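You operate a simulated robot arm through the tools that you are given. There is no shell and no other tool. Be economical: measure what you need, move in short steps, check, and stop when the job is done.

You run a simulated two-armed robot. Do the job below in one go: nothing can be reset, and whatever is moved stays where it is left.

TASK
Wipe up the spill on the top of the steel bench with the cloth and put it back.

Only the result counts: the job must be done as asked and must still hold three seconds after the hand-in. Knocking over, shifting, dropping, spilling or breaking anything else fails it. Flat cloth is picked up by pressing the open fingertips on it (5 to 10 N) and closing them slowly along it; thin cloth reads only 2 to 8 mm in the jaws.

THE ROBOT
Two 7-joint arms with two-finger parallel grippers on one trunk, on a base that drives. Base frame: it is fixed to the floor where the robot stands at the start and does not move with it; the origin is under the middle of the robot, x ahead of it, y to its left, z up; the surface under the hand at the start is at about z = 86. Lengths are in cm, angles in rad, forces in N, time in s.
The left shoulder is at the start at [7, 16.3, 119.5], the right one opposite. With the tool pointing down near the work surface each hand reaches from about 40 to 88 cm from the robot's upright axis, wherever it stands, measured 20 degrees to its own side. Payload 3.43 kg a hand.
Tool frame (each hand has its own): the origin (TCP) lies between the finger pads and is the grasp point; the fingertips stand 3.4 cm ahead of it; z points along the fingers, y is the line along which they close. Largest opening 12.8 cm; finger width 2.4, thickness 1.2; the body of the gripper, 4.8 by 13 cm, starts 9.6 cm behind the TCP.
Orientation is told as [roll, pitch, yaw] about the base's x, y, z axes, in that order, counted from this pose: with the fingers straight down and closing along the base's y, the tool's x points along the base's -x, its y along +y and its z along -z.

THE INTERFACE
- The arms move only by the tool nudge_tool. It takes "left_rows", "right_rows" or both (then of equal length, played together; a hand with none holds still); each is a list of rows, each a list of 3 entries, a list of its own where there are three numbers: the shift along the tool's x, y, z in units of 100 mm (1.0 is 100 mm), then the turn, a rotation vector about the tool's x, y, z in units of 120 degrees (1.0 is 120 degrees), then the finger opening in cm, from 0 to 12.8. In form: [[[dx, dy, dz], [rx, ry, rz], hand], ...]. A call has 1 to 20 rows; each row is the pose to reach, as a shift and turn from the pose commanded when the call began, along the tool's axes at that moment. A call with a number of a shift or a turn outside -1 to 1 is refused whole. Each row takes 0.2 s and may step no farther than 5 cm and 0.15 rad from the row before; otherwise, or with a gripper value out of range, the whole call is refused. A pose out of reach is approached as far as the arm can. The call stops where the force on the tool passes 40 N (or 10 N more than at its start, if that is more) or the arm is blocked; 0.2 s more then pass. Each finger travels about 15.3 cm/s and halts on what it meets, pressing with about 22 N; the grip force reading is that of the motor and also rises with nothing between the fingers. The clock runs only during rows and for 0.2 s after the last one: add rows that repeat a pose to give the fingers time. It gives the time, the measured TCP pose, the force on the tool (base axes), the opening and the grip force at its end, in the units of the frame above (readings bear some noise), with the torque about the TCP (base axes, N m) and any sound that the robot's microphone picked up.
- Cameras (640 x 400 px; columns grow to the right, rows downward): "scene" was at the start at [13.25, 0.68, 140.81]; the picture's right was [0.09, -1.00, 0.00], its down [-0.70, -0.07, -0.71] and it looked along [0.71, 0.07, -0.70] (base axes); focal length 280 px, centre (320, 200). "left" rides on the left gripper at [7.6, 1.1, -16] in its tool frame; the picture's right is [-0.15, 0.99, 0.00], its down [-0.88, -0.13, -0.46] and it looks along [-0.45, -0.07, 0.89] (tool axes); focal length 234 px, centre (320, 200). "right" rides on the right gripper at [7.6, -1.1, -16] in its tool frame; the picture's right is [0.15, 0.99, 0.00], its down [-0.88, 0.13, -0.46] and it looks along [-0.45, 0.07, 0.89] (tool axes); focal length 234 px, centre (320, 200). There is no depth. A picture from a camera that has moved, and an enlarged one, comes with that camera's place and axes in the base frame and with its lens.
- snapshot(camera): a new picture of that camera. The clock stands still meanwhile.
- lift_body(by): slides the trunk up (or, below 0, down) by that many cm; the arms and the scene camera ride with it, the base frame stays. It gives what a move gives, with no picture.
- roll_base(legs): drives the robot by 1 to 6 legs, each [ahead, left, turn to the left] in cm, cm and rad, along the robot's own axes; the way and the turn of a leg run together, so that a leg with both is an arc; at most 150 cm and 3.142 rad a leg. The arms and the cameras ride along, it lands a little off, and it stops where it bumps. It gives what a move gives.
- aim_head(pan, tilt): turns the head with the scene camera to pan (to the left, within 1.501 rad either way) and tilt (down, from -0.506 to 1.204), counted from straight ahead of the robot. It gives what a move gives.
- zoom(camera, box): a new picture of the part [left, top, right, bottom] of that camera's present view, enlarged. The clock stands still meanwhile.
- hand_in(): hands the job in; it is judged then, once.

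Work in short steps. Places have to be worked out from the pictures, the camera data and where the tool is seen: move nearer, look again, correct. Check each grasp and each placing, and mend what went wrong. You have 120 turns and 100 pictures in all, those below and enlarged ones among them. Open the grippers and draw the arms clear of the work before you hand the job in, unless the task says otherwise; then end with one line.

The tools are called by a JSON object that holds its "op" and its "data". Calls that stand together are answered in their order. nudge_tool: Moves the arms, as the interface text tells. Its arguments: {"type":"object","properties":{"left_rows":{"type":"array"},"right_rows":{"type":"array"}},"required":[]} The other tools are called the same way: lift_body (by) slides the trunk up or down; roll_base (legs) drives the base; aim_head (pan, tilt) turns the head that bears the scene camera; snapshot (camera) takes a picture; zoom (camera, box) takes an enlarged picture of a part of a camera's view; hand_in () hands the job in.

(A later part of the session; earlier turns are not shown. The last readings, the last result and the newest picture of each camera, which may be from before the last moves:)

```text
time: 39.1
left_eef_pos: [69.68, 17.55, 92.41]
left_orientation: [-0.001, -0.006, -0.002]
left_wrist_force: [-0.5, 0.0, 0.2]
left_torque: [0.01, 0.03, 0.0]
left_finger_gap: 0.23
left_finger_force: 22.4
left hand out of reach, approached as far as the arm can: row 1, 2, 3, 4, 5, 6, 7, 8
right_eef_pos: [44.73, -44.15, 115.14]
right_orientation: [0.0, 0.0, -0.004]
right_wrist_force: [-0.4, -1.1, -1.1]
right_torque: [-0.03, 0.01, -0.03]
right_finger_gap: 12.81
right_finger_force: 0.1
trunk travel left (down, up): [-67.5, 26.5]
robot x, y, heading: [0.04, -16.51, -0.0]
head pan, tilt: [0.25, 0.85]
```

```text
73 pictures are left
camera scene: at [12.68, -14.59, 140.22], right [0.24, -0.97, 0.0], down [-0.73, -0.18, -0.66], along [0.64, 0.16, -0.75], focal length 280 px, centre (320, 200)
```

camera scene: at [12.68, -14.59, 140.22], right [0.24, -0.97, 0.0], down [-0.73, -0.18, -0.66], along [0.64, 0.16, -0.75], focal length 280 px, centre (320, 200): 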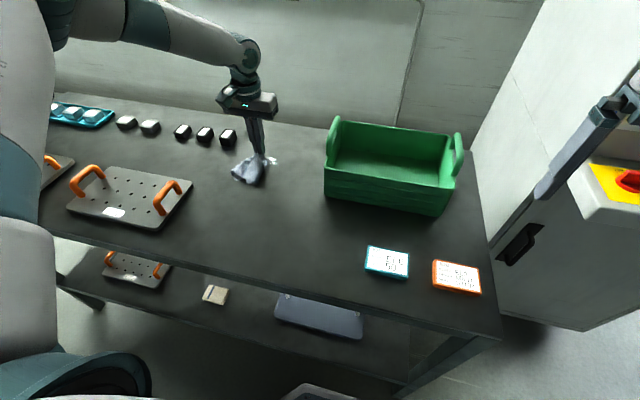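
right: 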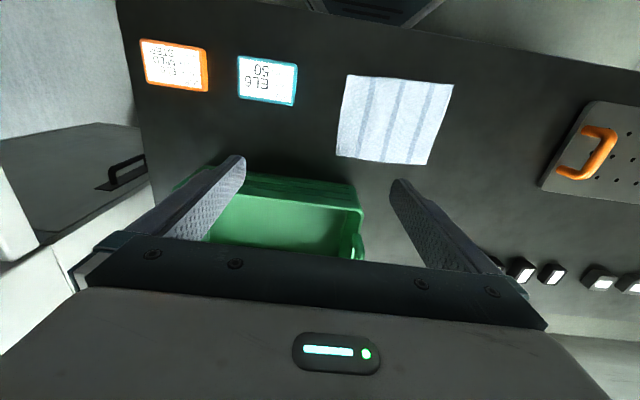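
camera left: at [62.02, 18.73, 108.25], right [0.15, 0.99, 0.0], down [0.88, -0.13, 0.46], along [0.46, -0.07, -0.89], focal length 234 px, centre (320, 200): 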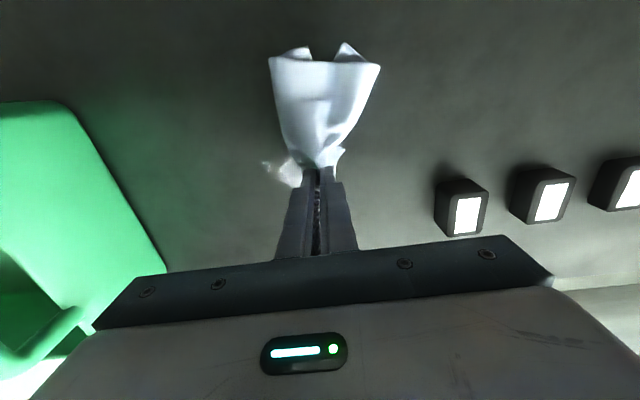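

The forward reach ended at x≈70 and the hand rose there. The spill should be better placed at about 20° to the side, so I'll lift, pull back, drive another 8 cm left, and look at what is left.

{"op": "nudge_tool", "data": {"left_rows": [[[0, 0, -0.3], [0, 0, 0], 0], [[0.2, -0.2, -0.5], [0, 0, 0], 0], [[0.4, -0.4, -0.7], [0, 0, 0], 0], [[0.7, -0.6, -0.9], [0, 0, 0], 0], [[0.9, -0.8, -1], [0, 0, 0], 0], [[1, -1, -1], [0, 0, 0], 0], [[1, -1, -1], [0, 0, 0], 0]]}}

{"op": "roll_base", "data": {"legs": [[0, 8, 0]]}}

{"op": "snapshot", "data": {"camera": "left"}}

{"op": "snapshot", "data": {"camera": "scene"}}

```text
time: 40.7
left_eef_pos: [59.43, 7.88, 102.1]
left_orientation: [-0.001, -0.005, -0.002]
left_wrist_force: [-0.5, -0.3, 0.1]
left_torque: [-0.01, 0.02, -0.02]
left_finger_gap: 0.25
left_finger_force: 22.6
right_eef_pos: [44.75, -44.28, 115.12]
right_orientation: [0.0, 0.0, -0.004]
right_wrist_force: [0.0, 0.4, 0.3]
right_torque: [0.0, -0.04, 0.02]
right_finger_gap: 12.8
right_finger_force: 0.0
trunk travel left (down, up): [-67.5, 26.5]
robot x, y, heading: [0.09, -16.18, -0.006]
head pan, tilt: [0.25, 0.85]
```

```text
time: 41.8
left_eef_pos: [59.63, 16.08, 102.12]
left_orientation: [-0.002, -0.004, -0.002]
left_wrist_force: [0.2, 0.4, 0.5]
left_torque: [-0.01, 0.01, 0.0]
left_finger_gap: 0.26
left_finger_force: 22.2
right_eef_pos: [44.74, -36.14, 115.12]
right_orientation: [0.0, 0.001, -0.002]
right_wrist_force: [0.0, 0.2, -0.2]
right_torque: [-0.02, 0.02, 0.01]
right_finger_gap: 12.8
right_finger_force: 0.2
trunk travel left (down, up): [-67.5, 26.5]
robot x, y, heading: [0.2, -8.03, -0.002]
head pan, tilt: [0.25, 0.85]
```

```text
72 pictures are left
camera left: at [52.0, 17.17, 118.05], right [0.15, 0.99, 0.0], down [0.88, -0.13, 0.46], along [0.45, -0.07, -0.89], focal length 234 px, centre (320, 200)
```

left: 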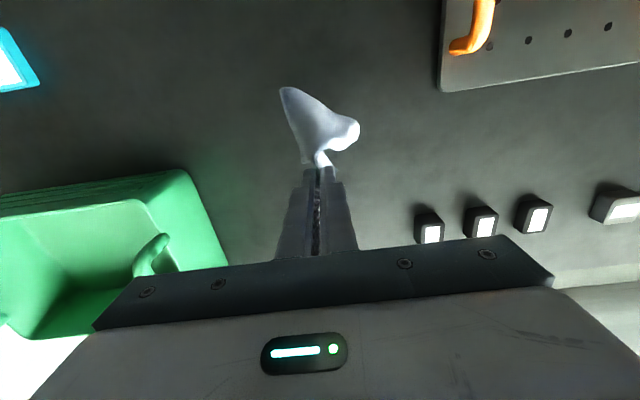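

```text
71 pictures are left
camera scene: at [12.7, -6.53, 140.22], right [0.24, -0.97, 0.0], down [-0.73, -0.18, -0.66], along [0.64, 0.16, -0.75], focal length 280 px, centre (320, 200)
```

scene: 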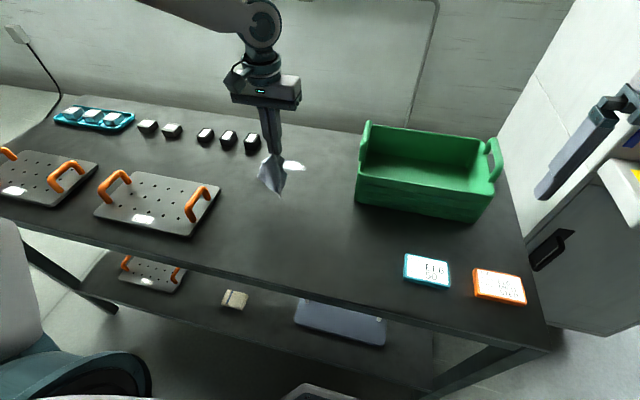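

The residue is still near [69.7, 16]. From this base position I'll lower while moving forward to about [66, 16].

{"op": "nudge_tool", "data": {"left_rows": [[[0, 0, 0.3], [0, 0, 0], 0], [[-0.1, 0, 0.6], [0, 0, 0], 0], [[-0.25, 0, 0.8], [0, 0, 0], 0], [[-0.4, 0, 1], [0, 0, 0], 0], [[-0.4, 0, 1], [0, 0, 0], 0]]}}

{"op": "nudge_tool", "data": {"left_rows": [[[-0.1, 0, 0.1], [0, 0, 0], 0], [[-0.2, 0, 0.18], [0, 0, 0], 0], [[-0.3, 0, 0.22], [0, 0, 0], 0], [[-0.4, 0, 0.235], [0, 0, 0], 0], [[-0.5, 0, 0.235], [0, 0, 0], 0], [[-0.6, 0, 0.235], [0, 0, 0], 0], [[-0.6, 0, 0.235], [0, 0, 0], 0]]}}

{"op": "snapshot", "data": {"camera": "left"}}

```text
time: 43.0
left_eef_pos: [63.23, 16.15, 92.17]
left_orientation: [-0.004, -0.008, -0.001]
left_wrist_force: [0.4, -0.4, 0.1]
left_torque: [0.02, -0.02, 0.0]
left_finger_gap: 0.24
left_finger_force: 22.4
left hand out of reach, approached as far as the arm can: row 4, 5
right_eef_pos: [44.64, -36.07, 115.22]
right_orientation: [-0.001, 0.0, -0.004]
right_wrist_force: [1.1, 0.2, 0.0]
right_torque: [0.04, 0.0, -0.02]
right_finger_gap: 12.81
right_finger_force: 0.1
trunk travel left (down, up): [-67.5, 26.5]
robot x, y, heading: [-0.29, -8.21, -0.007]
head pan, tilt: [0.25, 0.85]
```

```text
time: 44.6
left_eef_pos: [65.52, 18.8, 92.21]
left_orientation: [-0.001, -0.005, -0.001]
left_wrist_force: [0.7, 0.0, 0.1]
left_torque: [-0.01, -0.01, -0.02]
left_finger_gap: 0.26
left_finger_force: 21.9
left hand out of reach, approached as far as the arm can: row 1, 2, 3, 4, 5, 6, 7
right_eef_pos: [44.81, -36.13, 115.05]
right_orientation: [0.002, -0.001, -0.004]
right_wrist_force: [-1.5, -0.5, -0.5]
right_torque: [0.02, 0.0, 0.04]
right_finger_gap: 12.79
right_finger_force: 0.1
trunk travel left (down, up): [-67.5, 26.5]
robot x, y, heading: [-0.1, -8.6, -0.005]
head pan, tilt: [0.25, 0.85]
```

```text
70 pictures are left
camera left: at [57.96, 20.0, 108.24], right [0.15, 0.99, 0.0], down [0.88, -0.13, 0.46], along [0.46, -0.07, -0.89], focal length 234 px, centre (320, 200)
```

left: 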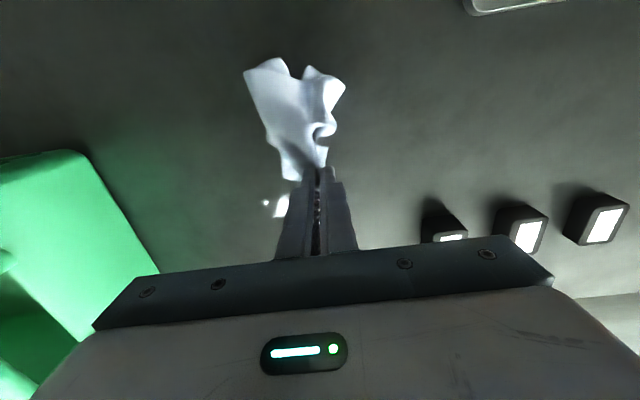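

Moving left made it worse, so this is a joint limit at low hand height rather than distance. I'll raise the hand, then lower the trunk 8 cm so the hand works higher relative to the shoulder.

{"op": "nudge_tool", "data": {"left_rows": [[[0, 0, -0.3], [0, 0, 0], 0], [[0.1, 0, -0.6], [0, 0, 0], 0], [[0.2, 0, -0.9], [0, 0, 0], 0], [[0.3, 0, -1], [0, 0, 0], 0], [[0.4, 0, -1], [0, 0, 0], 0], [[0.4, 0, -1], [0, 0, 0], 0]]}}

{"op": "lift_body", "data": {"by": -8}}

{"op": "snapshot", "data": {"camera": "left"}}

```text
time: 46.0
left_eef_pos: [61.62, 18.87, 102.35]
left_orientation: [-0.002, -0.006, -0.001]
left_wrist_force: [-0.7, -0.3, 0.6]
left_torque: [-0.01, 0.04, -0.02]
left_finger_gap: 0.24
left_finger_force: 22.2
right_eef_pos: [44.82, -36.21, 115.03]
right_orientation: [-0.002, -0.001, -0.003]
right_wrist_force: [0.4, -0.5, -1.1]
right_torque: [0.01, 0.03, -0.02]
right_finger_gap: 12.8
right_finger_force: 0.1
trunk travel left (down, up): [-67.5, 26.5]
robot x, y, heading: [0.17, -8.12, -0.002]
head pan, tilt: [0.25, 0.85]
```

```text
time: 47.1
left_eef_pos: [61.57, 18.81, 94.27]
left_orientation: [-0.001, -0.006, -0.002]
left_wrist_force: [0.5, -0.6, 0.5]
left_torque: [0.0, 0.01, 0.0]
left_finger_gap: 0.25
left_finger_force: 22.0
right_eef_pos: [44.79, -36.09, 107.14]
right_orientation: [0.0, 0.0, -0.005]
right_wrist_force: [-0.6, -0.1, -0.2]
right_torque: [0.0, -0.04, 0.01]
right_finger_gap: 12.81
right_finger_force: 0.0
trunk travel left (down, up): [-59.5, 34.5]
robot x, y, heading: [0.09, -8.07, -0.004]
head pan, tilt: [0.25, 0.85]
```

```text
69 pictures are left
camera left: at [53.96, 20.03, 110.3], right [0.15, 0.99, 0.0], down [0.88, -0.13, 0.46], along [0.45, -0.07, -0.89], focal length 234 px, centre (320, 200)
```

left: 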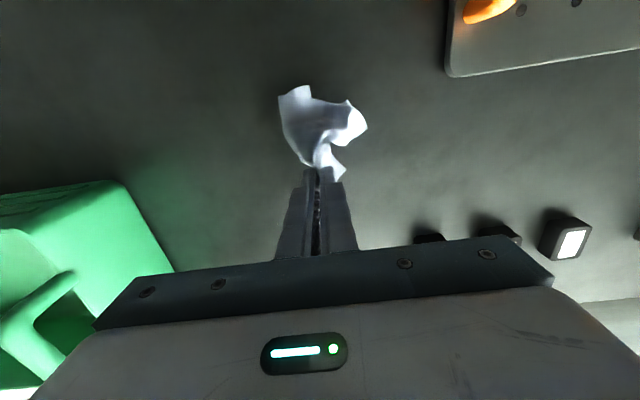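

Now I'll move to about [66, 15.5, 89.8] and check for reach warnings.

{"op": "nudge_tool", "data": {"left_rows": [[[-0.1, -0.1, 0.1], [0, 0, 0], 0], [[-0.2, -0.2, 0.2], [0, 0, 0], 0], [[-0.3, -0.33, 0.3], [0, 0, 0], 0], [[-0.4, -0.33, 0.38], [0, 0, 0], 0], [[-0.45, -0.33, 0.44], [0, 0, 0], 0], [[-0.45, -0.33, 0.44], [0, 0, 0], 0]]}}

```text
time: 48.5
left_eef_pos: [66.26, 15.54, 90.18]
left_orientation: [-0.001, -0.006, -0.001]
left_wrist_force: [0.2, -0.5, 0.8]
left_torque: [0.0, 0.0, 0.02]
left_finger_gap: 0.23
left_finger_force: 22.2
right_eef_pos: [44.78, -36.08, 107.13]
right_orientation: [0.0, 0.001, -0.005]
right_wrist_force: [-0.1, -0.7, 0.0]
right_torque: [-0.02, -0.01, -0.02]
right_finger_gap: 12.79
right_finger_force: 0.0
trunk travel left (down, up): [-59.5, 34.5]
robot x, y, heading: [0.12, -8.49, 0.002]
head pan, tilt: [0.25, 0.85]
```

There is no reach trouble now. I'll press down and sweep forward over the residue.

{"op": "nudge_tool", "data": {"left_rows": [[[0, 0, 0.04], [0, 0, 0], 0], [[0, 0, 0.06], [0, 0, 0], 0], [[-0.1, 0, 0.06], [0, 0, 0], 0], [[-0.2, 0, 0.06], [0, 0, 0], 0], [[-0.3, 0, 0.06], [0, 0, 0], 0], [[-0.4, 0, 0.06], [0, 0, 0], 0], [[-0.5, 0, 0.06], [0, 0, 0], 0], [[-0.6, 0, 0.06], [0, 0, 0], 0], [[-0.7, 0, 0.06], [0, 0, 0], 0]]}}

{"op": "snapshot", "data": {"camera": "left"}}

```text
time: 50.5
left_eef_pos: [68.77, 18.27, 91.46]
left_orientation: [0.0, -0.003, -0.002]
left_wrist_force: [0.1, 0.2, 0.4]
left_torque: [0.0, -0.04, -0.04]
left_finger_gap: 0.25
left_finger_force: 22.3
left hand out of reach, approached as far as the arm can: row 3, 4, 5, 6, 7, 8, 9
right_eef_pos: [44.87, -36.09, 107.13]
right_orientation: [0.002, -0.001, -0.004]
right_wrist_force: [-0.7, 0.0, 0.2]
right_torque: [0.0, 0.0, -0.01]
right_finger_gap: 12.8
right_finger_force: 0.1
trunk travel left (down, up): [-59.5, 34.5]
robot x, y, heading: [0.04, -8.27, -0.0]
head pan, tilt: [0.25, 0.85]
```

```text
68 pictures are left
camera left: at [61.24, 19.45, 107.35], right [0.15, 0.99, 0.0], down [0.88, -0.13, 0.46], along [0.46, -0.07, -0.89], focal length 234 px, centre (320, 200)
```

left: 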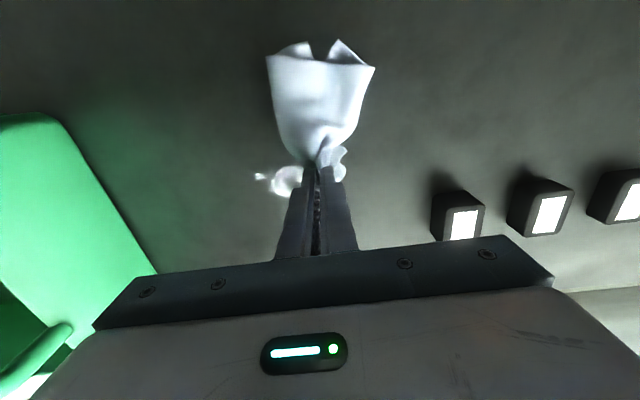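

That gained about 4 cm. I'll raise both hands 10 cm, lower the trunk 10 cm more, and shift the base 8 cm right again.

{"op": "nudge_tool", "data": {"left_rows": [[[0, 0, -0.3], [0, 0, 0], 0], [[0.2, -0.15, -0.6], [0, 0, 0], 0], [[0.4, -0.3, -0.9], [0, 0, 0], 0], [[0.6, -0.3, -1], [0, 0, 0], 0], [[0.6, -0.3, -1], [0, 0, 0], 0]], "right_rows": [[[0, 0, -0.3], [0, 0, 0], 12.8], [[0, 0, -0.6], [0, 0, 0], 12.8], [[0, 0, -0.9], [0, 0, 0], 12.8], [[0, 0, -1], [0, 0, 0], 12.8], [[0, 0, -1], [0, 0, 0], 12.8]]}}

{"op": "roll_base", "data": {"legs": [[0, -8, 0]]}}

{"op": "lift_body", "data": {"by": -10}}

{"op": "snapshot", "data": {"camera": "left"}}

{"op": "snapshot", "data": {"camera": "scene"}}

```text
time: 51.8
left_eef_pos: [62.81, 15.54, 100.85]
left_orientation: [-0.002, -0.003, -0.001]
left_wrist_force: [-0.3, -0.5, 0.3]
left_torque: [-0.03, -0.02, 0.0]
left_finger_gap: 0.28
left_finger_force: 22.0
right_eef_pos: [44.99, -35.94, 117.06]
right_orientation: [0.0, 0.003, -0.004]
right_wrist_force: [-0.8, -0.3, 0.2]
right_torque: [-0.01, -0.01, 0.0]
right_finger_gap: 12.8
right_finger_force: 0.0
trunk travel left (down, up): [-59.5, 34.5]
robot x, y, heading: [0.04, -8.53, 0.0]
head pan, tilt: [0.25, 0.85]
```

```text
time: 52.8
left_eef_pos: [62.81, 7.61, 100.86]
left_orientation: [-0.002, -0.003, 0.0]
left_wrist_force: [0.2, -1.2, -0.1]
left_torque: [0.02, 0.01, -0.01]
left_finger_gap: 0.24
left_finger_force: 21.9
right_eef_pos: [45.0, -43.76, 117.12]
right_orientation: [0.001, 0.0, 0.001]
right_wrist_force: [0.2, -0.6, 0.2]
right_torque: [0.05, 0.02, 0.01]
right_finger_gap: 12.79
right_finger_force: 0.0
trunk travel left (down, up): [-59.5, 34.5]
robot x, y, heading: [-0.2, -16.18, 0.002]
head pan, tilt: [0.25, 0.85]
```

```text
time: 54.1
left_eef_pos: [62.8, 7.7, 91.0]
left_orientation: [-0.001, -0.006, -0.002]
left_wrist_force: [0.0, 0.5, -0.5]
left_torque: [0.0, -0.01, -0.01]
left_finger_gap: 0.22
left_finger_force: 21.5
right_eef_pos: [45.01, -43.71, 107.23]
right_orientation: [0.001, 0.0, 0.0]
right_wrist_force: [-0.2, -0.4, 0.0]
right_torque: [0.02, -0.01, -0.01]
right_finger_gap: 12.78
right_finger_force: 0.1
trunk travel left (down, up): [-49.5, 44.5]
robot x, y, heading: [0.46, -15.91, -0.003]
head pan, tilt: [0.25, 0.85]
```

```text
67 pictures are left
camera left: at [55.19, 8.8, 106.91], right [0.15, 0.99, 0.0], down [0.88, -0.13, 0.46], along [0.45, -0.07, -0.89], focal length 234 px, centre (320, 200)
```

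left: 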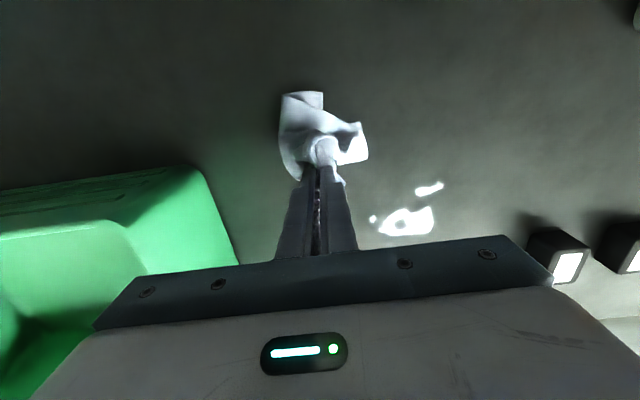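

```text
66 pictures are left
camera scene: at [12.65, -14.39, 122.23], right [0.25, -0.97, 0.0], down [-0.73, -0.19, -0.66], along [0.64, 0.16, -0.75], focal length 280 px, centre (320, 200)
```

scene: 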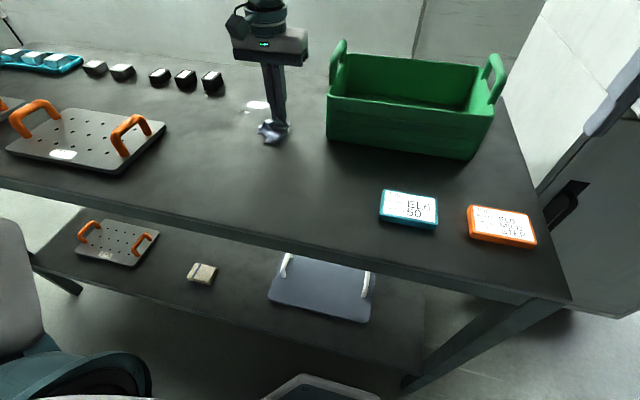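

Residue: the main patch around [69.7, 16], a streak at [66, 17.9] and a dot at [68.6, 12.3]. I'll go to [64, 17.5] at light clearance.

{"op": "nudge_tool", "data": {"left_rows": [[[0, 0.25, -0.1], [0, 0, 0], 0], [[0, 0.5, -0.1], [0, 0, 0], 0], [[-0.05, 0.75, -0.1], [0, 0, 0], 0], [[-0.1, 0.98, -0.1], [0, 0, 0], 0], [[-0.1, 0.98, 0], [0, 0, 0], 0], [[-0.1, 0.98, 0.1], [0, 0, 0], 0], [[-0.1, 0.98, 0.13], [0, 0, 0], 0], [[-0.1, 0.98, 0.13], [0, 0, 0], 0]]}}

```text
time: 55.9
left_eef_pos: [63.9, 17.6, 89.69]
left_orientation: [-0.001, -0.005, 0.001]
left_wrist_force: [-0.1, -0.2, 1.4]
left_torque: [0.01, -0.04, 0.01]
left_finger_gap: 0.27
left_finger_force: 21.8
right_eef_pos: [45.05, -43.87, 107.12]
right_orientation: [0.001, 0.0, 0.001]
right_wrist_force: [0.2, 0.2, 0.4]
right_torque: [0.04, 0.03, -0.02]
right_finger_gap: 12.79
right_finger_force: 0.0
trunk travel left (down, up): [-49.5, 44.5]
robot x, y, heading: [0.42, -16.39, -0.002]
head pan, tilt: [0.25, 0.85]
```

Now I'll press 1.5 mm more and sweep forward 9 cm with a slight zigzag.

{"op": "nudge_tool", "data": {"left_rows": [[[0, 0, 0.015], [0, 0, 0], 0], [[-0.15, 0, 0.015], [0, 0, 0], 0], [[-0.3, 0, 0.015], [0, 0, 0], 0], [[-0.45, 0, 0.015], [0, 0, 0], 0], [[-0.6, 0, 0.015], [0, 0, 0], 0], [[-0.75, 0, 0.015], [0, 0, 0], 0], [[-0.9, 0, 0.015], [0, 0, 0], 0], [[-0.9, 0, 0.015], [0, 0, 0], 0]]}}

{"op": "snapshot", "data": {"camera": "left"}}

```text
time: 57.7
left_eef_pos: [72.8, 17.33, 89.52]
left_orientation: [-0.003, -0.005, 0.002]
left_wrist_force: [-0.4, -0.5, 3.4]
left_torque: [-0.04, -0.02, -0.03]
left_finger_gap: 0.23
left_finger_force: 21.9
right_eef_pos: [44.95, -43.83, 107.25]
right_orientation: [0.0, 0.0, -0.001]
right_wrist_force: [0.5, 0.7, 0.6]
right_torque: [0.01, 0.0, 0.02]
right_finger_gap: 12.78
right_finger_force: 0.0
trunk travel left (down, up): [-49.5, 44.5]
robot x, y, heading: [0.32, -16.4, -0.001]
head pan, tilt: [0.25, 0.85]
```

```text
65 pictures are left
camera left: at [65.23, 18.53, 105.52], right [0.15, 0.99, 0.0], down [0.88, -0.13, 0.46], along [0.45, -0.07, -0.89], focal length 234 px, centre (320, 200)
```

left: 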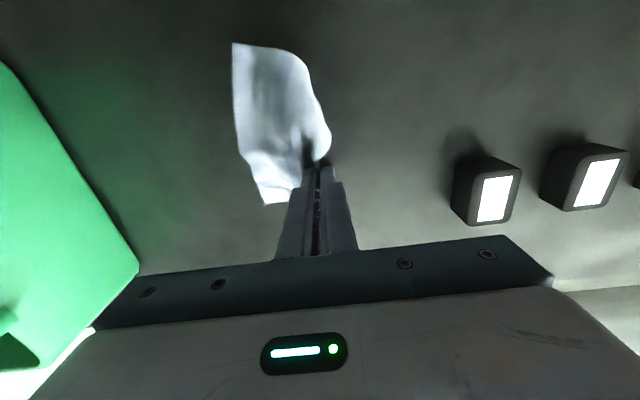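

Reach is good and the left side looks clean. Next is a lateral zigzag across the whole spill area.

{"op": "nudge_tool", "data": {"left_rows": [[[0, -0.16, 0], [0, 0, 0], 0], [[0, -0.32, 0], [0, 0, 0], 0], [[0, -0.5, 0], [0, 0, 0], 0], [[0.2, -0.5, 0], [0, 0, 0], 0], [[0.2, -0.32, 0], [0, 0, 0], 0], [[0.2, -0.16, 0], [0, 0, 0], 0], [[0.2, 0.05, 0], [0, 0, 0], 0], [[0.2, 0.2, 0], [0, 0, 0], 0], [[0.4, 0.2, 0], [0, 0, 0], 0], [[0.4, 0, 0], [0, 0, 0], 0], [[0.4, -0.2, 0], [0, 0, 0], 0], [[0.4, -0.4, 0], [0, 0, 0], 0], [[0.4, -0.55, 0], [0, 0, 0], 0], [[0.6, -0.5, 0], [0, 0, 0], 0], [[0.6, -0.3, 0], [0, 0, 0], 0], [[0.6, -0.1, 0], [0, 0, 0], 0], [[0.6, 0.1, 0], [0, 0, 0], 0], [[0.45, 0, 0], [0, 0, 0], 0], [[0.3, -0.15, 0], [0, 0, 0], 0]]}}

{"op": "nudge_tool", "data": {"left_rows": [[[0, 0, -0.3], [0, 0, 0], 0], [[0.2, -0.2, -0.5], [0, 0, 0], 0], [[0.4, -0.5, -0.6], [0, 0, 0], 0], [[0.6, -0.8, -0.7], [0, 0, 0], 0], [[0.8, -1, -0.8], [0, 0, 0], 0], [[0.8, -1, -0.8], [0, 0, 0], 0]]}}

{"op": "snapshot", "data": {"camera": "left"}}

{"op": "zoom", "data": {"camera": "scene", "box": [160, 40, 360, 170]}}

```text
time: 61.7
left_eef_pos: [69.6, 15.95, 89.64]
left_orientation: [-0.001, -0.004, 0.003]
left_wrist_force: [0.7, -0.5, 2.4]
left_torque: [-0.03, -0.03, -0.02]
left_finger_gap: 0.25
left_finger_force: 22.0
left hand out of reach, approached as far as the arm can: row 3
right_eef_pos: [45.01, -43.69, 107.1]
right_orientation: [-0.001, -0.001, 0.0]
right_wrist_force: [0.8, -0.9, 0.9]
right_torque: [-0.02, 0.0, 0.0]
right_finger_gap: 12.79
right_finger_force: 0.1
trunk travel left (down, up): [-49.5, 44.5]
robot x, y, heading: [0.12, -16.03, -0.002]
head pan, tilt: [0.25, 0.85]
```

```text
time: 63.1
left_eef_pos: [61.81, 6.18, 97.44]
left_orientation: [-0.001, -0.003, 0.002]
left_wrist_force: [0.7, -0.1, 0.7]
left_torque: [-0.02, 0.03, 0.0]
left_finger_gap: 0.22
left_finger_force: 21.6
right_eef_pos: [45.11, -43.76, 107.07]
right_orientation: [0.0, 0.002, 0.001]
right_wrist_force: [-0.4, 0.5, 0.4]
right_torque: [0.01, 0.03, 0.01]
right_finger_gap: 12.81
right_finger_force: 0.0
trunk travel left (down, up): [-49.5, 44.5]
robot x, y, heading: [-0.17, -16.27, -0.002]
head pan, tilt: [0.25, 0.85]
```

```text
64 pictures are left
camera left: at [54.22, 7.25, 113.46], right [0.15, 0.99, 0.0], down [0.88, -0.13, 0.46], along [0.45, -0.07, -0.89], focal length 234 px, centre (320, 200)
```

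left: 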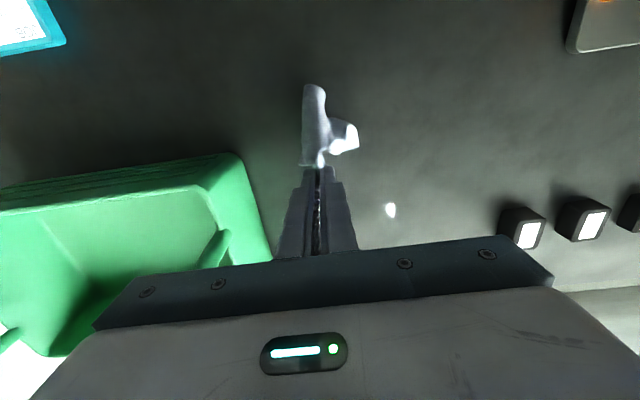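

```text
3.08 times, centred on (260, 105) of scene
camera zoom: at [12.74, -14.38, 122.21], right [0.25, -0.97, 0.0], down [-0.73, -0.19, -0.66], along [0.64, 0.16, -0.75], focal length 862 px, centre (505, 492)
```

zoom: 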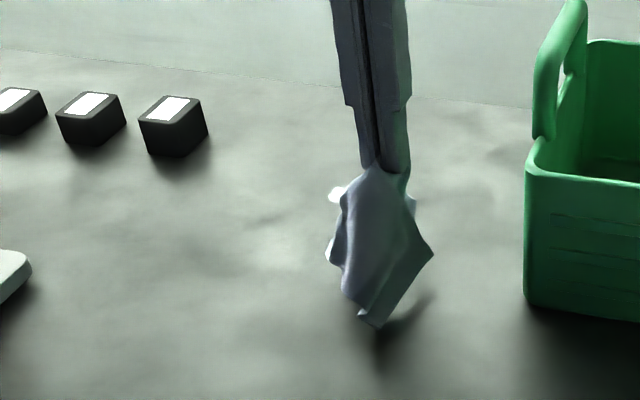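

Only one small spot remains, at about [71, 14.2]. I'll lay the cloth at [66.5, 14.2] and scrub over it.

{"op": "nudge_tool", "data": {"left_rows": [[[0, 0.25, 0.1], [0, 0, 0], 0], [[-0.1, 0.5, 0.25], [0, 0, 0], 0], [[-0.2, 0.7, 0.45], [0, 0, 0], 0], [[-0.35, 0.8, 0.65], [0, 0, 0], 0], [[-0.45, 0.8, 0.75], [0, 0, 0], 0], [[-0.47, 0.8, 0.79], [0, 0, 0], 0], [[-0.47, 0.8, 0.79], [0, 0, 0], 0]]}}

{"op": "nudge_tool", "data": {"left_rows": [[[-0.15, 0, 0.01], [0, 0, 0], 0], [[-0.3, 0, 0.01], [0, 0, 0], 0], [[-0.45, 0, 0.01], [0, 0, 0], 0], [[-0.6, 0, 0.01], [0, 0, 0], 0], [[-0.7, 0, 0.01], [0, 0, 0], 0], [[-0.65, 0.15, 0.01], [0, 0, 0], 0], [[-0.5, 0.2, 0.01], [0, 0, 0], 0], [[-0.35, 0.1, 0.01], [0, 0, 0], 0], [[-0.35, -0.1, 0.01], [0, 0, 0], 0], [[-0.5, -0.15, 0.01], [0, 0, 0], 0], [[-0.6, 0, 0.01], [0, 0, 0], 0], [[-0.45, 0.1, 0.01], [0, 0, 0], 0], [[-0.45, -0.1, 0.01], [0, 0, 0], 0], [[-0.5, 0, 0.01], [0, 0, 0], 0]]}}

{"op": "nudge_tool", "data": {"left_rows": [[[0, 0, -0.3], [0, 0, 0], 0], [[0.2, -0.2, -0.5], [0, 0, 0], 0], [[0.4, -0.5, -0.6], [0, 0, 0], 0], [[0.6, -0.8, -0.7], [0, 0, 0], 0], [[0.8, -1, -0.8], [0, 0, 0], 0], [[1, -1, -1], [0, 0, 0], 0], [[1, -1, -1], [0, 0, 0], 0]]}}

{"op": "snapshot", "data": {"camera": "left"}}

{"op": "zoom", "data": {"camera": "scene", "box": [160, 40, 360, 170]}}

```text
time: 64.7
left_eef_pos: [66.42, 13.93, 89.69]
left_orientation: [-0.001, -0.005, 0.001]
left_wrist_force: [-0.9, 0.0, 0.6]
left_torque: [-0.02, 0.02, -0.01]
left_finger_gap: 0.27
left_finger_force: 22.6
right_eef_pos: [44.92, -43.7, 107.07]
right_orientation: [0.0, 0.0, -0.001]
right_wrist_force: [-0.5, -0.5, 0.2]
right_torque: [-0.03, -0.02, 0.0]
right_finger_gap: 12.81
right_finger_force: 0.1
trunk travel left (down, up): [-49.5, 44.5]
robot x, y, heading: [-0.09, -16.32, -0.004]
head pan, tilt: [0.25, 0.85]
```

```text
time: 67.7
left_eef_pos: [71.42, 13.87, 89.52]
left_orientation: [-0.002, -0.007, -0.001]
left_wrist_force: [-1.3, -4.7, 12.4]
left_torque: [-0.18, 0.0, 0.02]
left_finger_gap: 0.24
left_finger_force: 21.8
left hand out of reach, approached as far as the arm can: row 5
right_eef_pos: [44.94, -43.88, 107.25]
right_orientation: [0.001, -0.002, -0.002]
right_wrist_force: [-0.1, 0.8, 0.0]
right_torque: [-0.03, -0.01, -0.01]
right_finger_gap: 12.81
right_finger_force: 0.1
trunk travel left (down, up): [-49.5, 44.5]
robot x, y, heading: [-0.12, -16.57, -0.004]
head pan, tilt: [0.25, 0.85]
```

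```text
time: 69.3
left_eef_pos: [61.4, 3.92, 99.21]
left_orientation: [-0.001, -0.004, 0.001]
left_wrist_force: [0.3, 0.3, 0.1]
left_torque: [0.02, 0.01, 0.01]
left_finger_gap: 0.23
left_finger_force: 22.1
right_eef_pos: [45.08, -43.72, 107.06]
right_orientation: [0.0, 0.001, -0.001]
right_wrist_force: [-1.5, -0.3, 0.1]
right_torque: [-0.01, 0.02, 0.02]
right_finger_gap: 12.81
right_finger_force: 0.0
trunk travel left (down, up): [-49.5, 44.5]
robot x, y, heading: [0.23, -16.36, 0.005]
head pan, tilt: [0.25, 0.85]
```

```text
62 pictures are left
camera left: at [53.89, 5.07, 115.18], right [0.15, 0.99, 0.0], down [0.88, -0.13, 0.46], along [0.45, -0.07, -0.89], focal length 234 px, centre (320, 200)
```

left: 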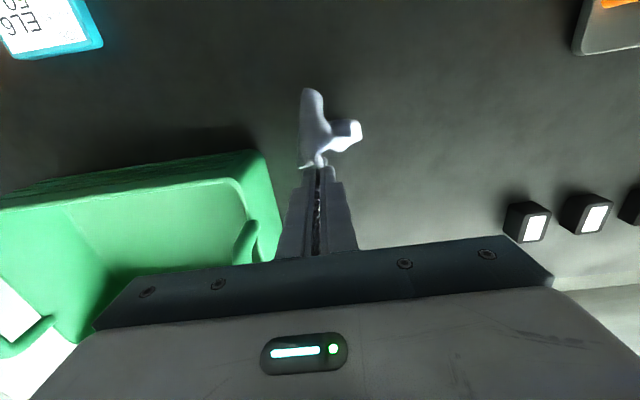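

```text
3.08 times, centred on (260, 105) of scene
camera zoom: at [12.81, -14.39, 122.2], right [0.25, -0.97, 0.0], down [-0.73, -0.19, -0.66], along [0.64, 0.16, -0.75], focal length 862 px, centre (505, 492)
```

zoom: 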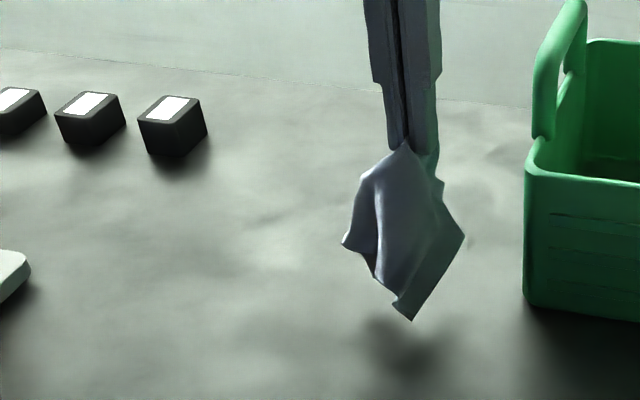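

The bench looks clean. To return the cloth I'll first pull the hand back clear of the bin and up, then drive right for reach.

{"op": "nudge_tool", "data": {"left_rows": [[[0.25, 0, -0.1], [0, 0, 0], 0], [[0.5, 0, -0.2], [0, 0, 0], 0], [[0.75, 0, -0.3], [0, 0, 0], 0], [[1, 0, -0.4], [0, 0, 0], 0], [[1, 0, -0.4], [0, 0, 0], 0]]}}

{"op": "snapshot", "data": {"camera": "scene"}}

```text
time: 70.5
left_eef_pos: [51.59, 4.04, 103.42]
left_orientation: [-0.002, -0.004, 0.001]
left_wrist_force: [0.0, 0.1, -0.1]
left_torque: [-0.01, 0.01, -0.04]
left_finger_gap: 0.26
left_finger_force: 21.6
right_eef_pos: [45.11, -43.87, 107.08]
right_orientation: [-0.002, 0.002, 0.0]
right_wrist_force: [-0.1, -0.9, 0.7]
right_torque: [0.02, 0.01, -0.01]
right_finger_gap: 12.83
right_finger_force: 0.0
trunk travel left (down, up): [-49.5, 44.5]
robot x, y, heading: [0.06, -16.22, -0.001]
head pan, tilt: [0.25, 0.85]
```

```text
60 pictures are left
camera scene: at [12.76, -14.4, 122.21], right [0.25, -0.97, 0.0], down [-0.73, -0.19, -0.66], along [0.64, 0.16, -0.75], focal length 280 px, centre (320, 200)
```

scene: 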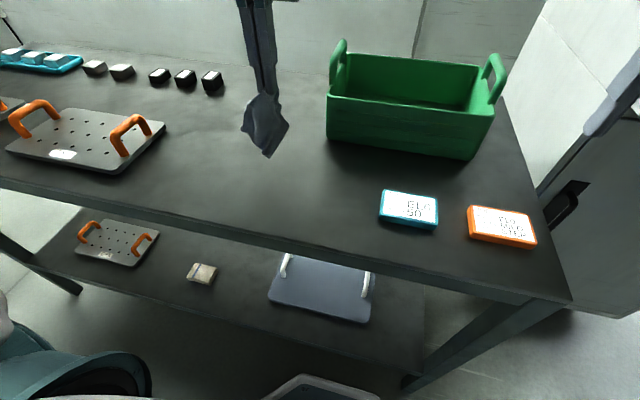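

I'll drive 10 cm right, then move the hand to about [42, 0] with the cloth hanging free.

{"op": "roll_base", "data": {"legs": [[0, -10, 0]]}}

{"op": "nudge_tool", "data": {"left_rows": [[[0.2, 0.15, 0], [0, 0, 0], 0], [[0.4, 0.3, 0], [0, 0, 0], 0], [[0.6, 0.45, 0], [0, 0, 0], 0], [[0.8, 0.6, 0], [0, 0, 0], 0], [[0.95, 0.6, 0], [0, 0, 0], 0], [[0.95, 0.6, 0], [0, 0, 0], 0]]}}

{"op": "snapshot", "data": {"camera": "scene"}}

{"op": "snapshot", "data": {"camera": "left"}}

```text
time: 71.7
left_eef_pos: [51.65, -5.8, 103.39]
left_orientation: [0.002, -0.003, 0.005]
left_wrist_force: [0.2, 0.4, -0.5]
left_torque: [0.03, 0.04, 0.0]
left_finger_gap: 0.27
left_finger_force: 21.9
right_eef_pos: [45.12, -53.78, 107.15]
right_orientation: [0.0, 0.0, 0.004]
right_wrist_force: [1.2, 0.4, -0.1]
right_torque: [0.03, -0.02, -0.02]
right_finger_gap: 12.82
right_finger_force: 0.1
trunk travel left (down, up): [-49.5, 44.5]
robot x, y, heading: [-0.05, -26.49, 0.007]
head pan, tilt: [0.25, 0.85]
```

```text
time: 73.1
left_eef_pos: [42.04, 0.27, 103.39]
left_orientation: [-0.002, -0.004, 0.006]
left_wrist_force: [-0.6, -0.1, 0.4]
left_torque: [0.0, 0.02, 0.0]
left_finger_gap: 0.23
left_finger_force: 22.3
right_eef_pos: [45.24, -53.65, 107.08]
right_orientation: [0.0, 0.0, 0.004]
right_wrist_force: [0.1, 0.6, -0.2]
right_torque: [-0.04, -0.04, 0.0]
right_finger_gap: 12.79
right_finger_force: 0.0
trunk travel left (down, up): [-49.5, 44.5]
robot x, y, heading: [-0.1, -26.36, 0.009]
head pan, tilt: [0.25, 0.85]
```

```text
59 pictures are left
camera scene: at [12.71, -24.41, 122.22], right [0.25, -0.97, 0.0], down [-0.73, -0.19, -0.66], along [0.64, 0.17, -0.75], focal length 280 px, centre (320, 200)
```

scene: 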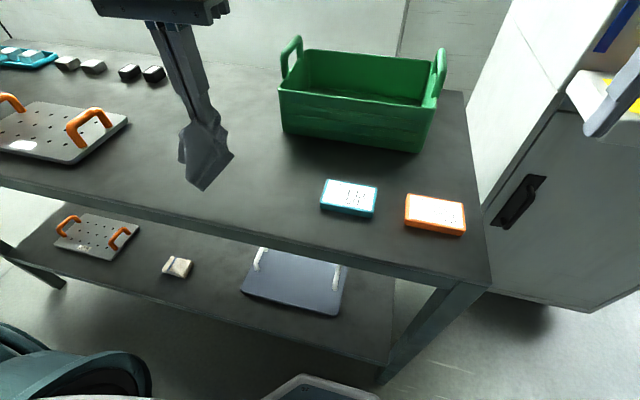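

```text
58 pictures are left
camera left: at [34.46, 1.36, 119.22], right [0.14, 0.99, 0.0], down [0.88, -0.13, 0.46], along [0.45, -0.07, -0.89], focal length 234 px, centre (320, 200)
```

left: 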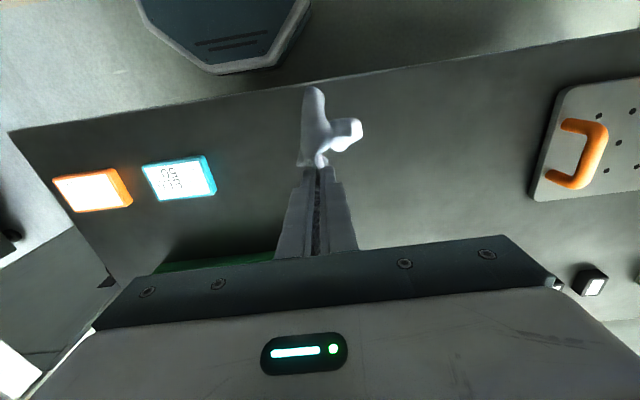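

The cloth hangs free above the spot where its near edge lay. I'll lower it there, then drag forward and down so it lays out flat, ending at the original pinch point [52, 0.3].

{"op": "nudge_tool", "data": {"left_rows": [[[0.05, 0, 0.2], [0, 0, 0], 0], [[0.05, 0, 0.35], [0, 0, 0], 0], [[0, 0, 0.5], [0, 0, 0], 0], [[-0.1, 0, 0.6], [0, 0, 0], 0], [[-0.2, 0, 0.7], [0, 0, 0], 0], [[-0.3, 0, 0.8], [0, 0, 0], 0], [[-0.4, 0, 0.9], [0, 0, 0], 0], [[-0.5, 0, 1.0], [0, 0, 0], 0]]}}

{"op": "nudge_tool", "data": {"left_rows": [[[-0.1, 0, 0.1], [0, 0, 0], 0], [[-0.2, 0, 0.18], [0, 0, 0], 0], [[-0.3, 0, 0.25], [0, 0, 0], 0], [[-0.4, 0, 0.3], [0, 0, 0], 0], [[-0.5, 0, 0.34], [0, 0, 0], 0], [[-0.5, 0, 0.34], [0, 0, 0], 0]]}}

{"op": "snapshot", "data": {"camera": "left"}}

{"op": "snapshot", "data": {"camera": "scene"}}

```text
time: 74.9
left_eef_pos: [46.95, 0.26, 93.28]
left_orientation: [0.0, -0.003, 0.006]
left_wrist_force: [0.4, -0.4, -1.2]
left_torque: [-0.01, 0.07, 0.0]
left_finger_gap: 0.25
left_finger_force: 22.1
right_eef_pos: [45.27, -53.63, 107.15]
right_orientation: [0.0, 0.003, 0.005]
right_wrist_force: [-0.1, 0.1, 0.0]
right_torque: [-0.02, -0.03, 0.02]
right_finger_gap: 12.81
right_finger_force: 0.1
trunk travel left (down, up): [-49.5, 44.5]
robot x, y, heading: [-0.08, -26.37, 0.004]
head pan, tilt: [0.25, 0.85]
```

```text
time: 76.3
left_eef_pos: [51.9, 0.19, 90.17]
left_orientation: [0.0, -0.004, 0.004]
left_wrist_force: [0.0, 0.2, 0.8]
left_torque: [-0.01, 0.02, 0.05]
left_finger_gap: 0.23
left_finger_force: 22.0
right_eef_pos: [45.09, -53.74, 107.13]
right_orientation: [-0.001, -0.002, 0.004]
right_wrist_force: [-0.7, -0.5, 0.3]
right_torque: [-0.01, 0.01, 0.0]
right_finger_gap: 12.78
right_finger_force: 0.0
trunk travel left (down, up): [-49.5, 44.5]
robot x, y, heading: [-0.17, -26.35, 0.005]
head pan, tilt: [0.25, 0.85]
```

```text
57 pictures are left
camera left: at [44.36, 1.33, 106.09], right [0.14, 0.99, 0.0], down [0.88, -0.13, 0.46], along [0.46, -0.07, -0.89], focal length 234 px, centre (320, 200)
```

left: 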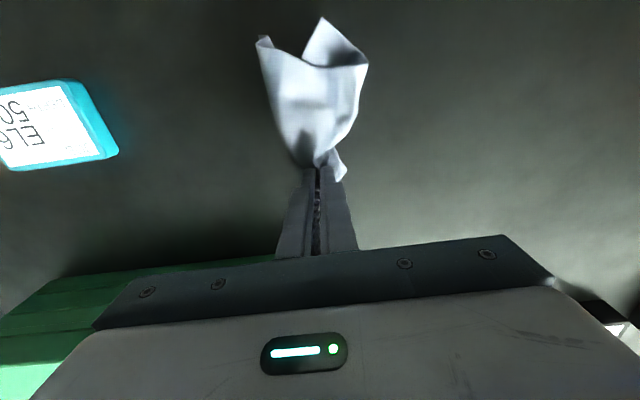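

```text
56 pictures are left
camera scene: at [12.65, -24.44, 122.23], right [0.25, -0.97, 0.0], down [-0.73, -0.19, -0.66], along [0.64, 0.17, -0.75], focal length 280 px, centre (320, 200)
```

scene: 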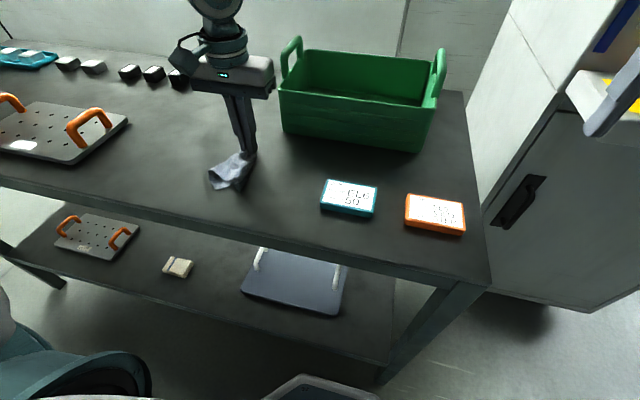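

The cloth lies in its place, bunched. I'll lower to contact and open slowly so the fingers spread the fold.

{"op": "nudge_tool", "data": {"left_rows": [[[0, 0, 0.03], [0, 0, 0], 0], [[0, 0, 0.05], [0, 0, 0], 0], [[0, 0, 0.05], [0, 0, 0.0], 0.5], [[0, 0, 0.05], [0, 0, 0], 1], [[0, 0, 0.05], [0, 0, 0], 1.5], [[0, 0, 0.05], [0, 0, 0], 2], [[0, 0, 0.05], [0, 0, 0], 2.5], [[0, 0, 0.05], [0, 0, 0], 3], [[0, 0, 0.05], [0, 0, 0], 4], [[0, 0, 0.05], [0, 0, 0], 5], [[0, 0, 0.05], [0, 0, 0], 6], [[0, 0, 0.05], [0, 0, 0], 7]]}}

{"op": "snapshot", "data": {"camera": "left"}}

```text
time: 78.9
left_eef_pos: [51.98, 0.15, 89.64]
left_orientation: [-0.002, -0.006, 0.005]
left_wrist_force: [0.1, -0.9, 5.1]
left_torque: [0.11, 0.03, -0.01]
left_finger_gap: 6.95
left_finger_force: 0.1
right_eef_pos: [45.16, -53.75, 107.06]
right_orientation: [0.0, 0.001, 0.002]
right_wrist_force: [-0.1, 0.4, -0.4]
right_torque: [0.01, 0.0, -0.02]
right_finger_gap: 12.82
right_finger_force: 0.1
trunk travel left (down, up): [-49.5, 44.5]
robot x, y, heading: [-0.42, -26.29, 0.005]
head pan, tilt: [0.25, 0.85]
```

```text
55 pictures are left
camera left: at [44.42, 1.26, 105.61], right [0.14, 0.99, 0.0], down [0.88, -0.13, 0.46], along [0.46, -0.07, -0.89], focal length 234 px, centre (320, 200)
```

left: 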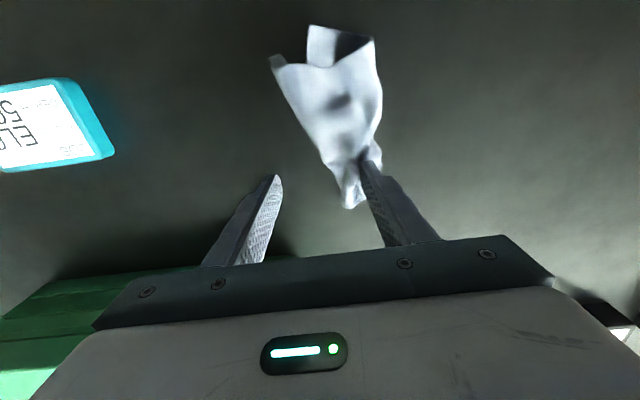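

The cloth is released. I'll lift straight up and inspect.

{"op": "nudge_tool", "data": {"left_rows": [[[0, 0, -0.2], [0, 0, 0], 7], [[0, 0, -0.5], [0, 0, 0], 7], [[0, 0, -0.8], [0, 0, 0], 7], [[0, 0, -1], [0, 0, 0], 7], [[0, 0, -1], [0, 0, 0], 7]]}}

{"op": "snapshot", "data": {"camera": "left"}}

{"op": "snapshot", "data": {"camera": "scene"}}

```text
time: 80.1
left_eef_pos: [52.22, 0.23, 99.57]
left_orientation: [-0.001, -0.003, 0.005]
left_wrist_force: [1.1, -0.9, 0.9]
left_torque: [-0.03, 0.03, 0.02]
left_finger_gap: 6.99
left_finger_force: 0.0
right_eef_pos: [45.18, -53.69, 107.18]
right_orientation: [-0.002, 0.001, 0.004]
right_wrist_force: [0.4, 0.0, 0.2]
right_torque: [0.02, 0.0, -0.01]
right_finger_gap: 12.82
right_finger_force: 0.1
trunk travel left (down, up): [-49.5, 44.5]
robot x, y, heading: [0.09, -26.23, 0.007]
head pan, tilt: [0.25, 0.85]
```

```text
54 pictures are left
camera left: at [44.62, 1.27, 115.6], right [0.14, 0.99, 0.0], down [0.88, -0.13, 0.46], along [0.45, -0.07, -0.89], focal length 234 px, centre (320, 200)
```

left: 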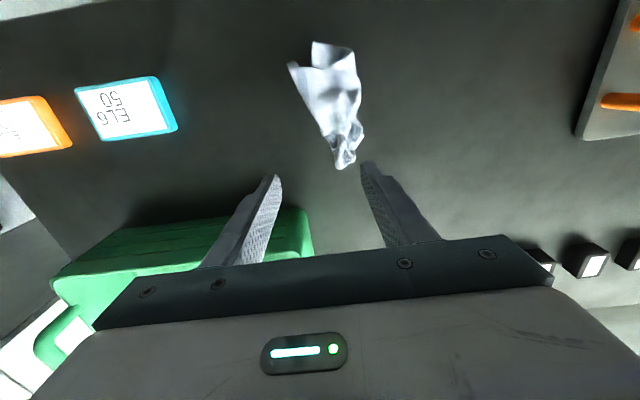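

```text
53 pictures are left
camera scene: at [12.7, -24.42, 122.22], right [0.25, -0.97, 0.0], down [-0.73, -0.19, -0.66], along [0.64, 0.17, -0.75], focal length 280 px, centre (320, 200)
```

scene: 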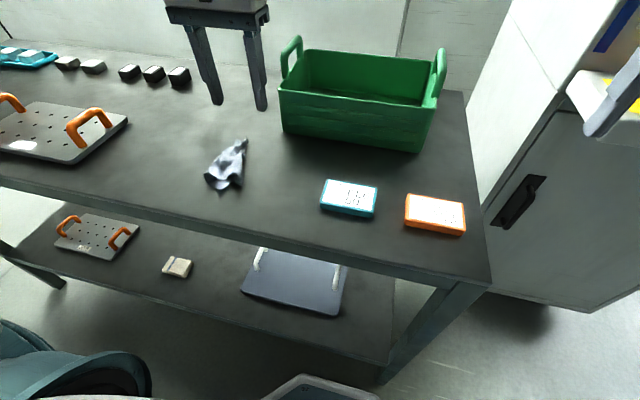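

The cloth is back at about [47, 2], with its original centre at [48, 0], but crumpled. A closer look will show whether spreading it is sensible.

{"op": "zoom", "data": {"camera": "left", "box": [240, 20, 420, 190]}}

{"op": "zoom", "data": {"camera": "scene", "box": [150, 60, 300, 210]}}

```text
2.35 times, centred on (330, 105) of left
camera zoom: at [44.62, 1.27, 115.6], right [0.14, 0.99, 0.0], down [0.88, -0.13, 0.46], along [0.45, -0.07, -0.89], focal length 551 px, centre (296, 424)
```

zoom: 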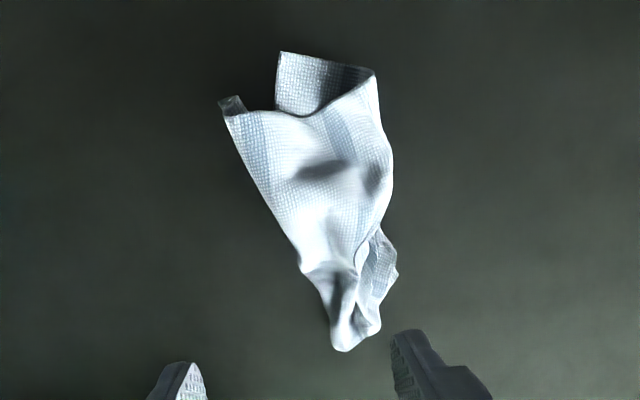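

```text
2.67 times, centred on (225, 135) of scene
camera zoom: at [12.7, -24.42, 122.22], right [0.25, -0.97, 0.0], down [-0.73, -0.19, -0.66], along [0.64, 0.17, -0.75], focal length 747 px, centre (573, 373)
```

zoom: 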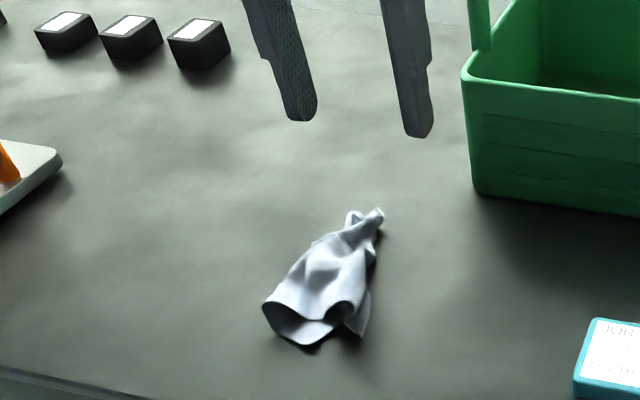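

I'll try one gentle spread: fingers 2 cm apart pressed on the middle of the cloth, then opened outward.

{"op": "nudge_tool", "data": {"left_rows": [[[0.2, 0.05, 0.2], [0, 0, 0], 2], [[0.4, 0.1, 0.4], [0, 0, 0], 2], [[0.57, 0.1, 0.6], [0, 0, 0], 2], [[0.57, 0.1, 0.8], [0, 0, 0], 2], [[0.57, 0.1, 0.9], [0, 0, 0], 2], [[0.57, 0.1, 0.96], [0, 0, 0], 2], [[0.57, 0.1, 0.99], [0, 0, 0], 2], [[0.57, 0.1, 0.99], [0, 0, 0], 2]]}}

```text
time: 81.9
left_eef_pos: [46.36, 1.11, 89.56]
left_orientation: [-0.002, -0.007, 0.005]
left_wrist_force: [0.5, 2.8, 10.0]
left_torque: [0.18, -0.13, 0.03]
left_finger_gap: 2.07
left_finger_force: 0.5
right_eef_pos: [44.97, -53.69, 107.14]
right_orientation: [-0.003, 0.0, 0.004]
right_wrist_force: [0.4, 1.3, -0.6]
right_torque: [0.03, 0.0, 0.01]
right_finger_gap: 12.8
right_finger_force: 0.1
trunk travel left (down, up): [-49.5, 44.5]
robot x, y, heading: [-0.32, -26.34, 0.003]
head pan, tilt: [0.25, 0.85]
```

Contact is 10 N. I'll open slowly while shifting slightly right, then lift and look.

{"op": "nudge_tool", "data": {"left_rows": [[[0, -0.02, 0], [0, 0, 0], 2.6], [[0, -0.04, 0], [0, 0, 0], 3.2], [[0, -0.06, 0], [0, 0, 0], 3.8], [[0, -0.08, 0], [0, 0, 0], 4.4], [[0, -0.1, 0], [0, 0, 0], 5], [[0, -0.12, 0], [0, 0, 0], 5.6], [[0, -0.14, 0], [0, 0, 0], 6.4], [[0, -0.14, 0], [0, 0, 0], 7.2], [[0, -0.14, 0], [0, 0, 0], 8], [[0, -0.14, 0], [0, 0, 0], 9], [[0, -0.14, 0], [0, 0, 0], 10], [[0, -0.14, -0.2], [0, 0, 0], 10], [[0, -0.14, -0.5], [0, 0, 0], 10], [[0, -0.14, -0.9], [0, 0, 0], 10]]}}

{"op": "snapshot", "data": {"camera": "left"}}

{"op": "zoom", "data": {"camera": "scene", "box": [150, 60, 300, 210]}}

```text
time: 84.9
left_eef_pos: [46.39, -0.18, 98.61]
left_orientation: [0.001, -0.004, 0.005]
left_wrist_force: [-0.3, -0.8, 0.1]
left_torque: [-0.02, 0.03, 0.03]
left_finger_gap: 10.0
left_finger_force: 0.1
right_eef_pos: [45.12, -53.75, 107.2]
right_orientation: [-0.001, 0.0, 0.004]
right_wrist_force: [-0.8, 0.6, -0.4]
right_torque: [0.01, -0.02, 0.01]
right_finger_gap: 12.79
right_finger_force: 0.1
trunk travel left (down, up): [-49.5, 44.5]
robot x, y, heading: [0.52, -26.24, 0.004]
head pan, tilt: [0.25, 0.85]
```

```text
50 pictures are left
camera left: at [38.83, 0.94, 114.54], right [0.14, 0.99, 0.0], down [0.88, -0.13, 0.46], along [0.45, -0.07, -0.89], focal length 234 px, centre (320, 200)
```

left: 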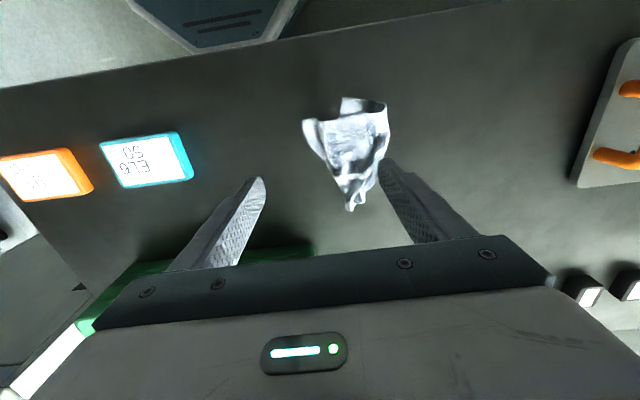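

```text
2.67 times, centred on (225, 135) of scene
camera zoom: at [12.6, -24.44, 122.23], right [0.25, -0.97, 0.0], down [-0.73, -0.19, -0.66], along [0.64, 0.17, -0.75], focal length 747 px, centre (573, 373)
```

zoom: 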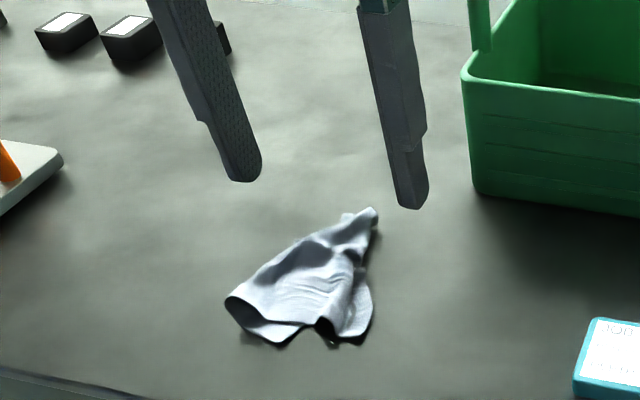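

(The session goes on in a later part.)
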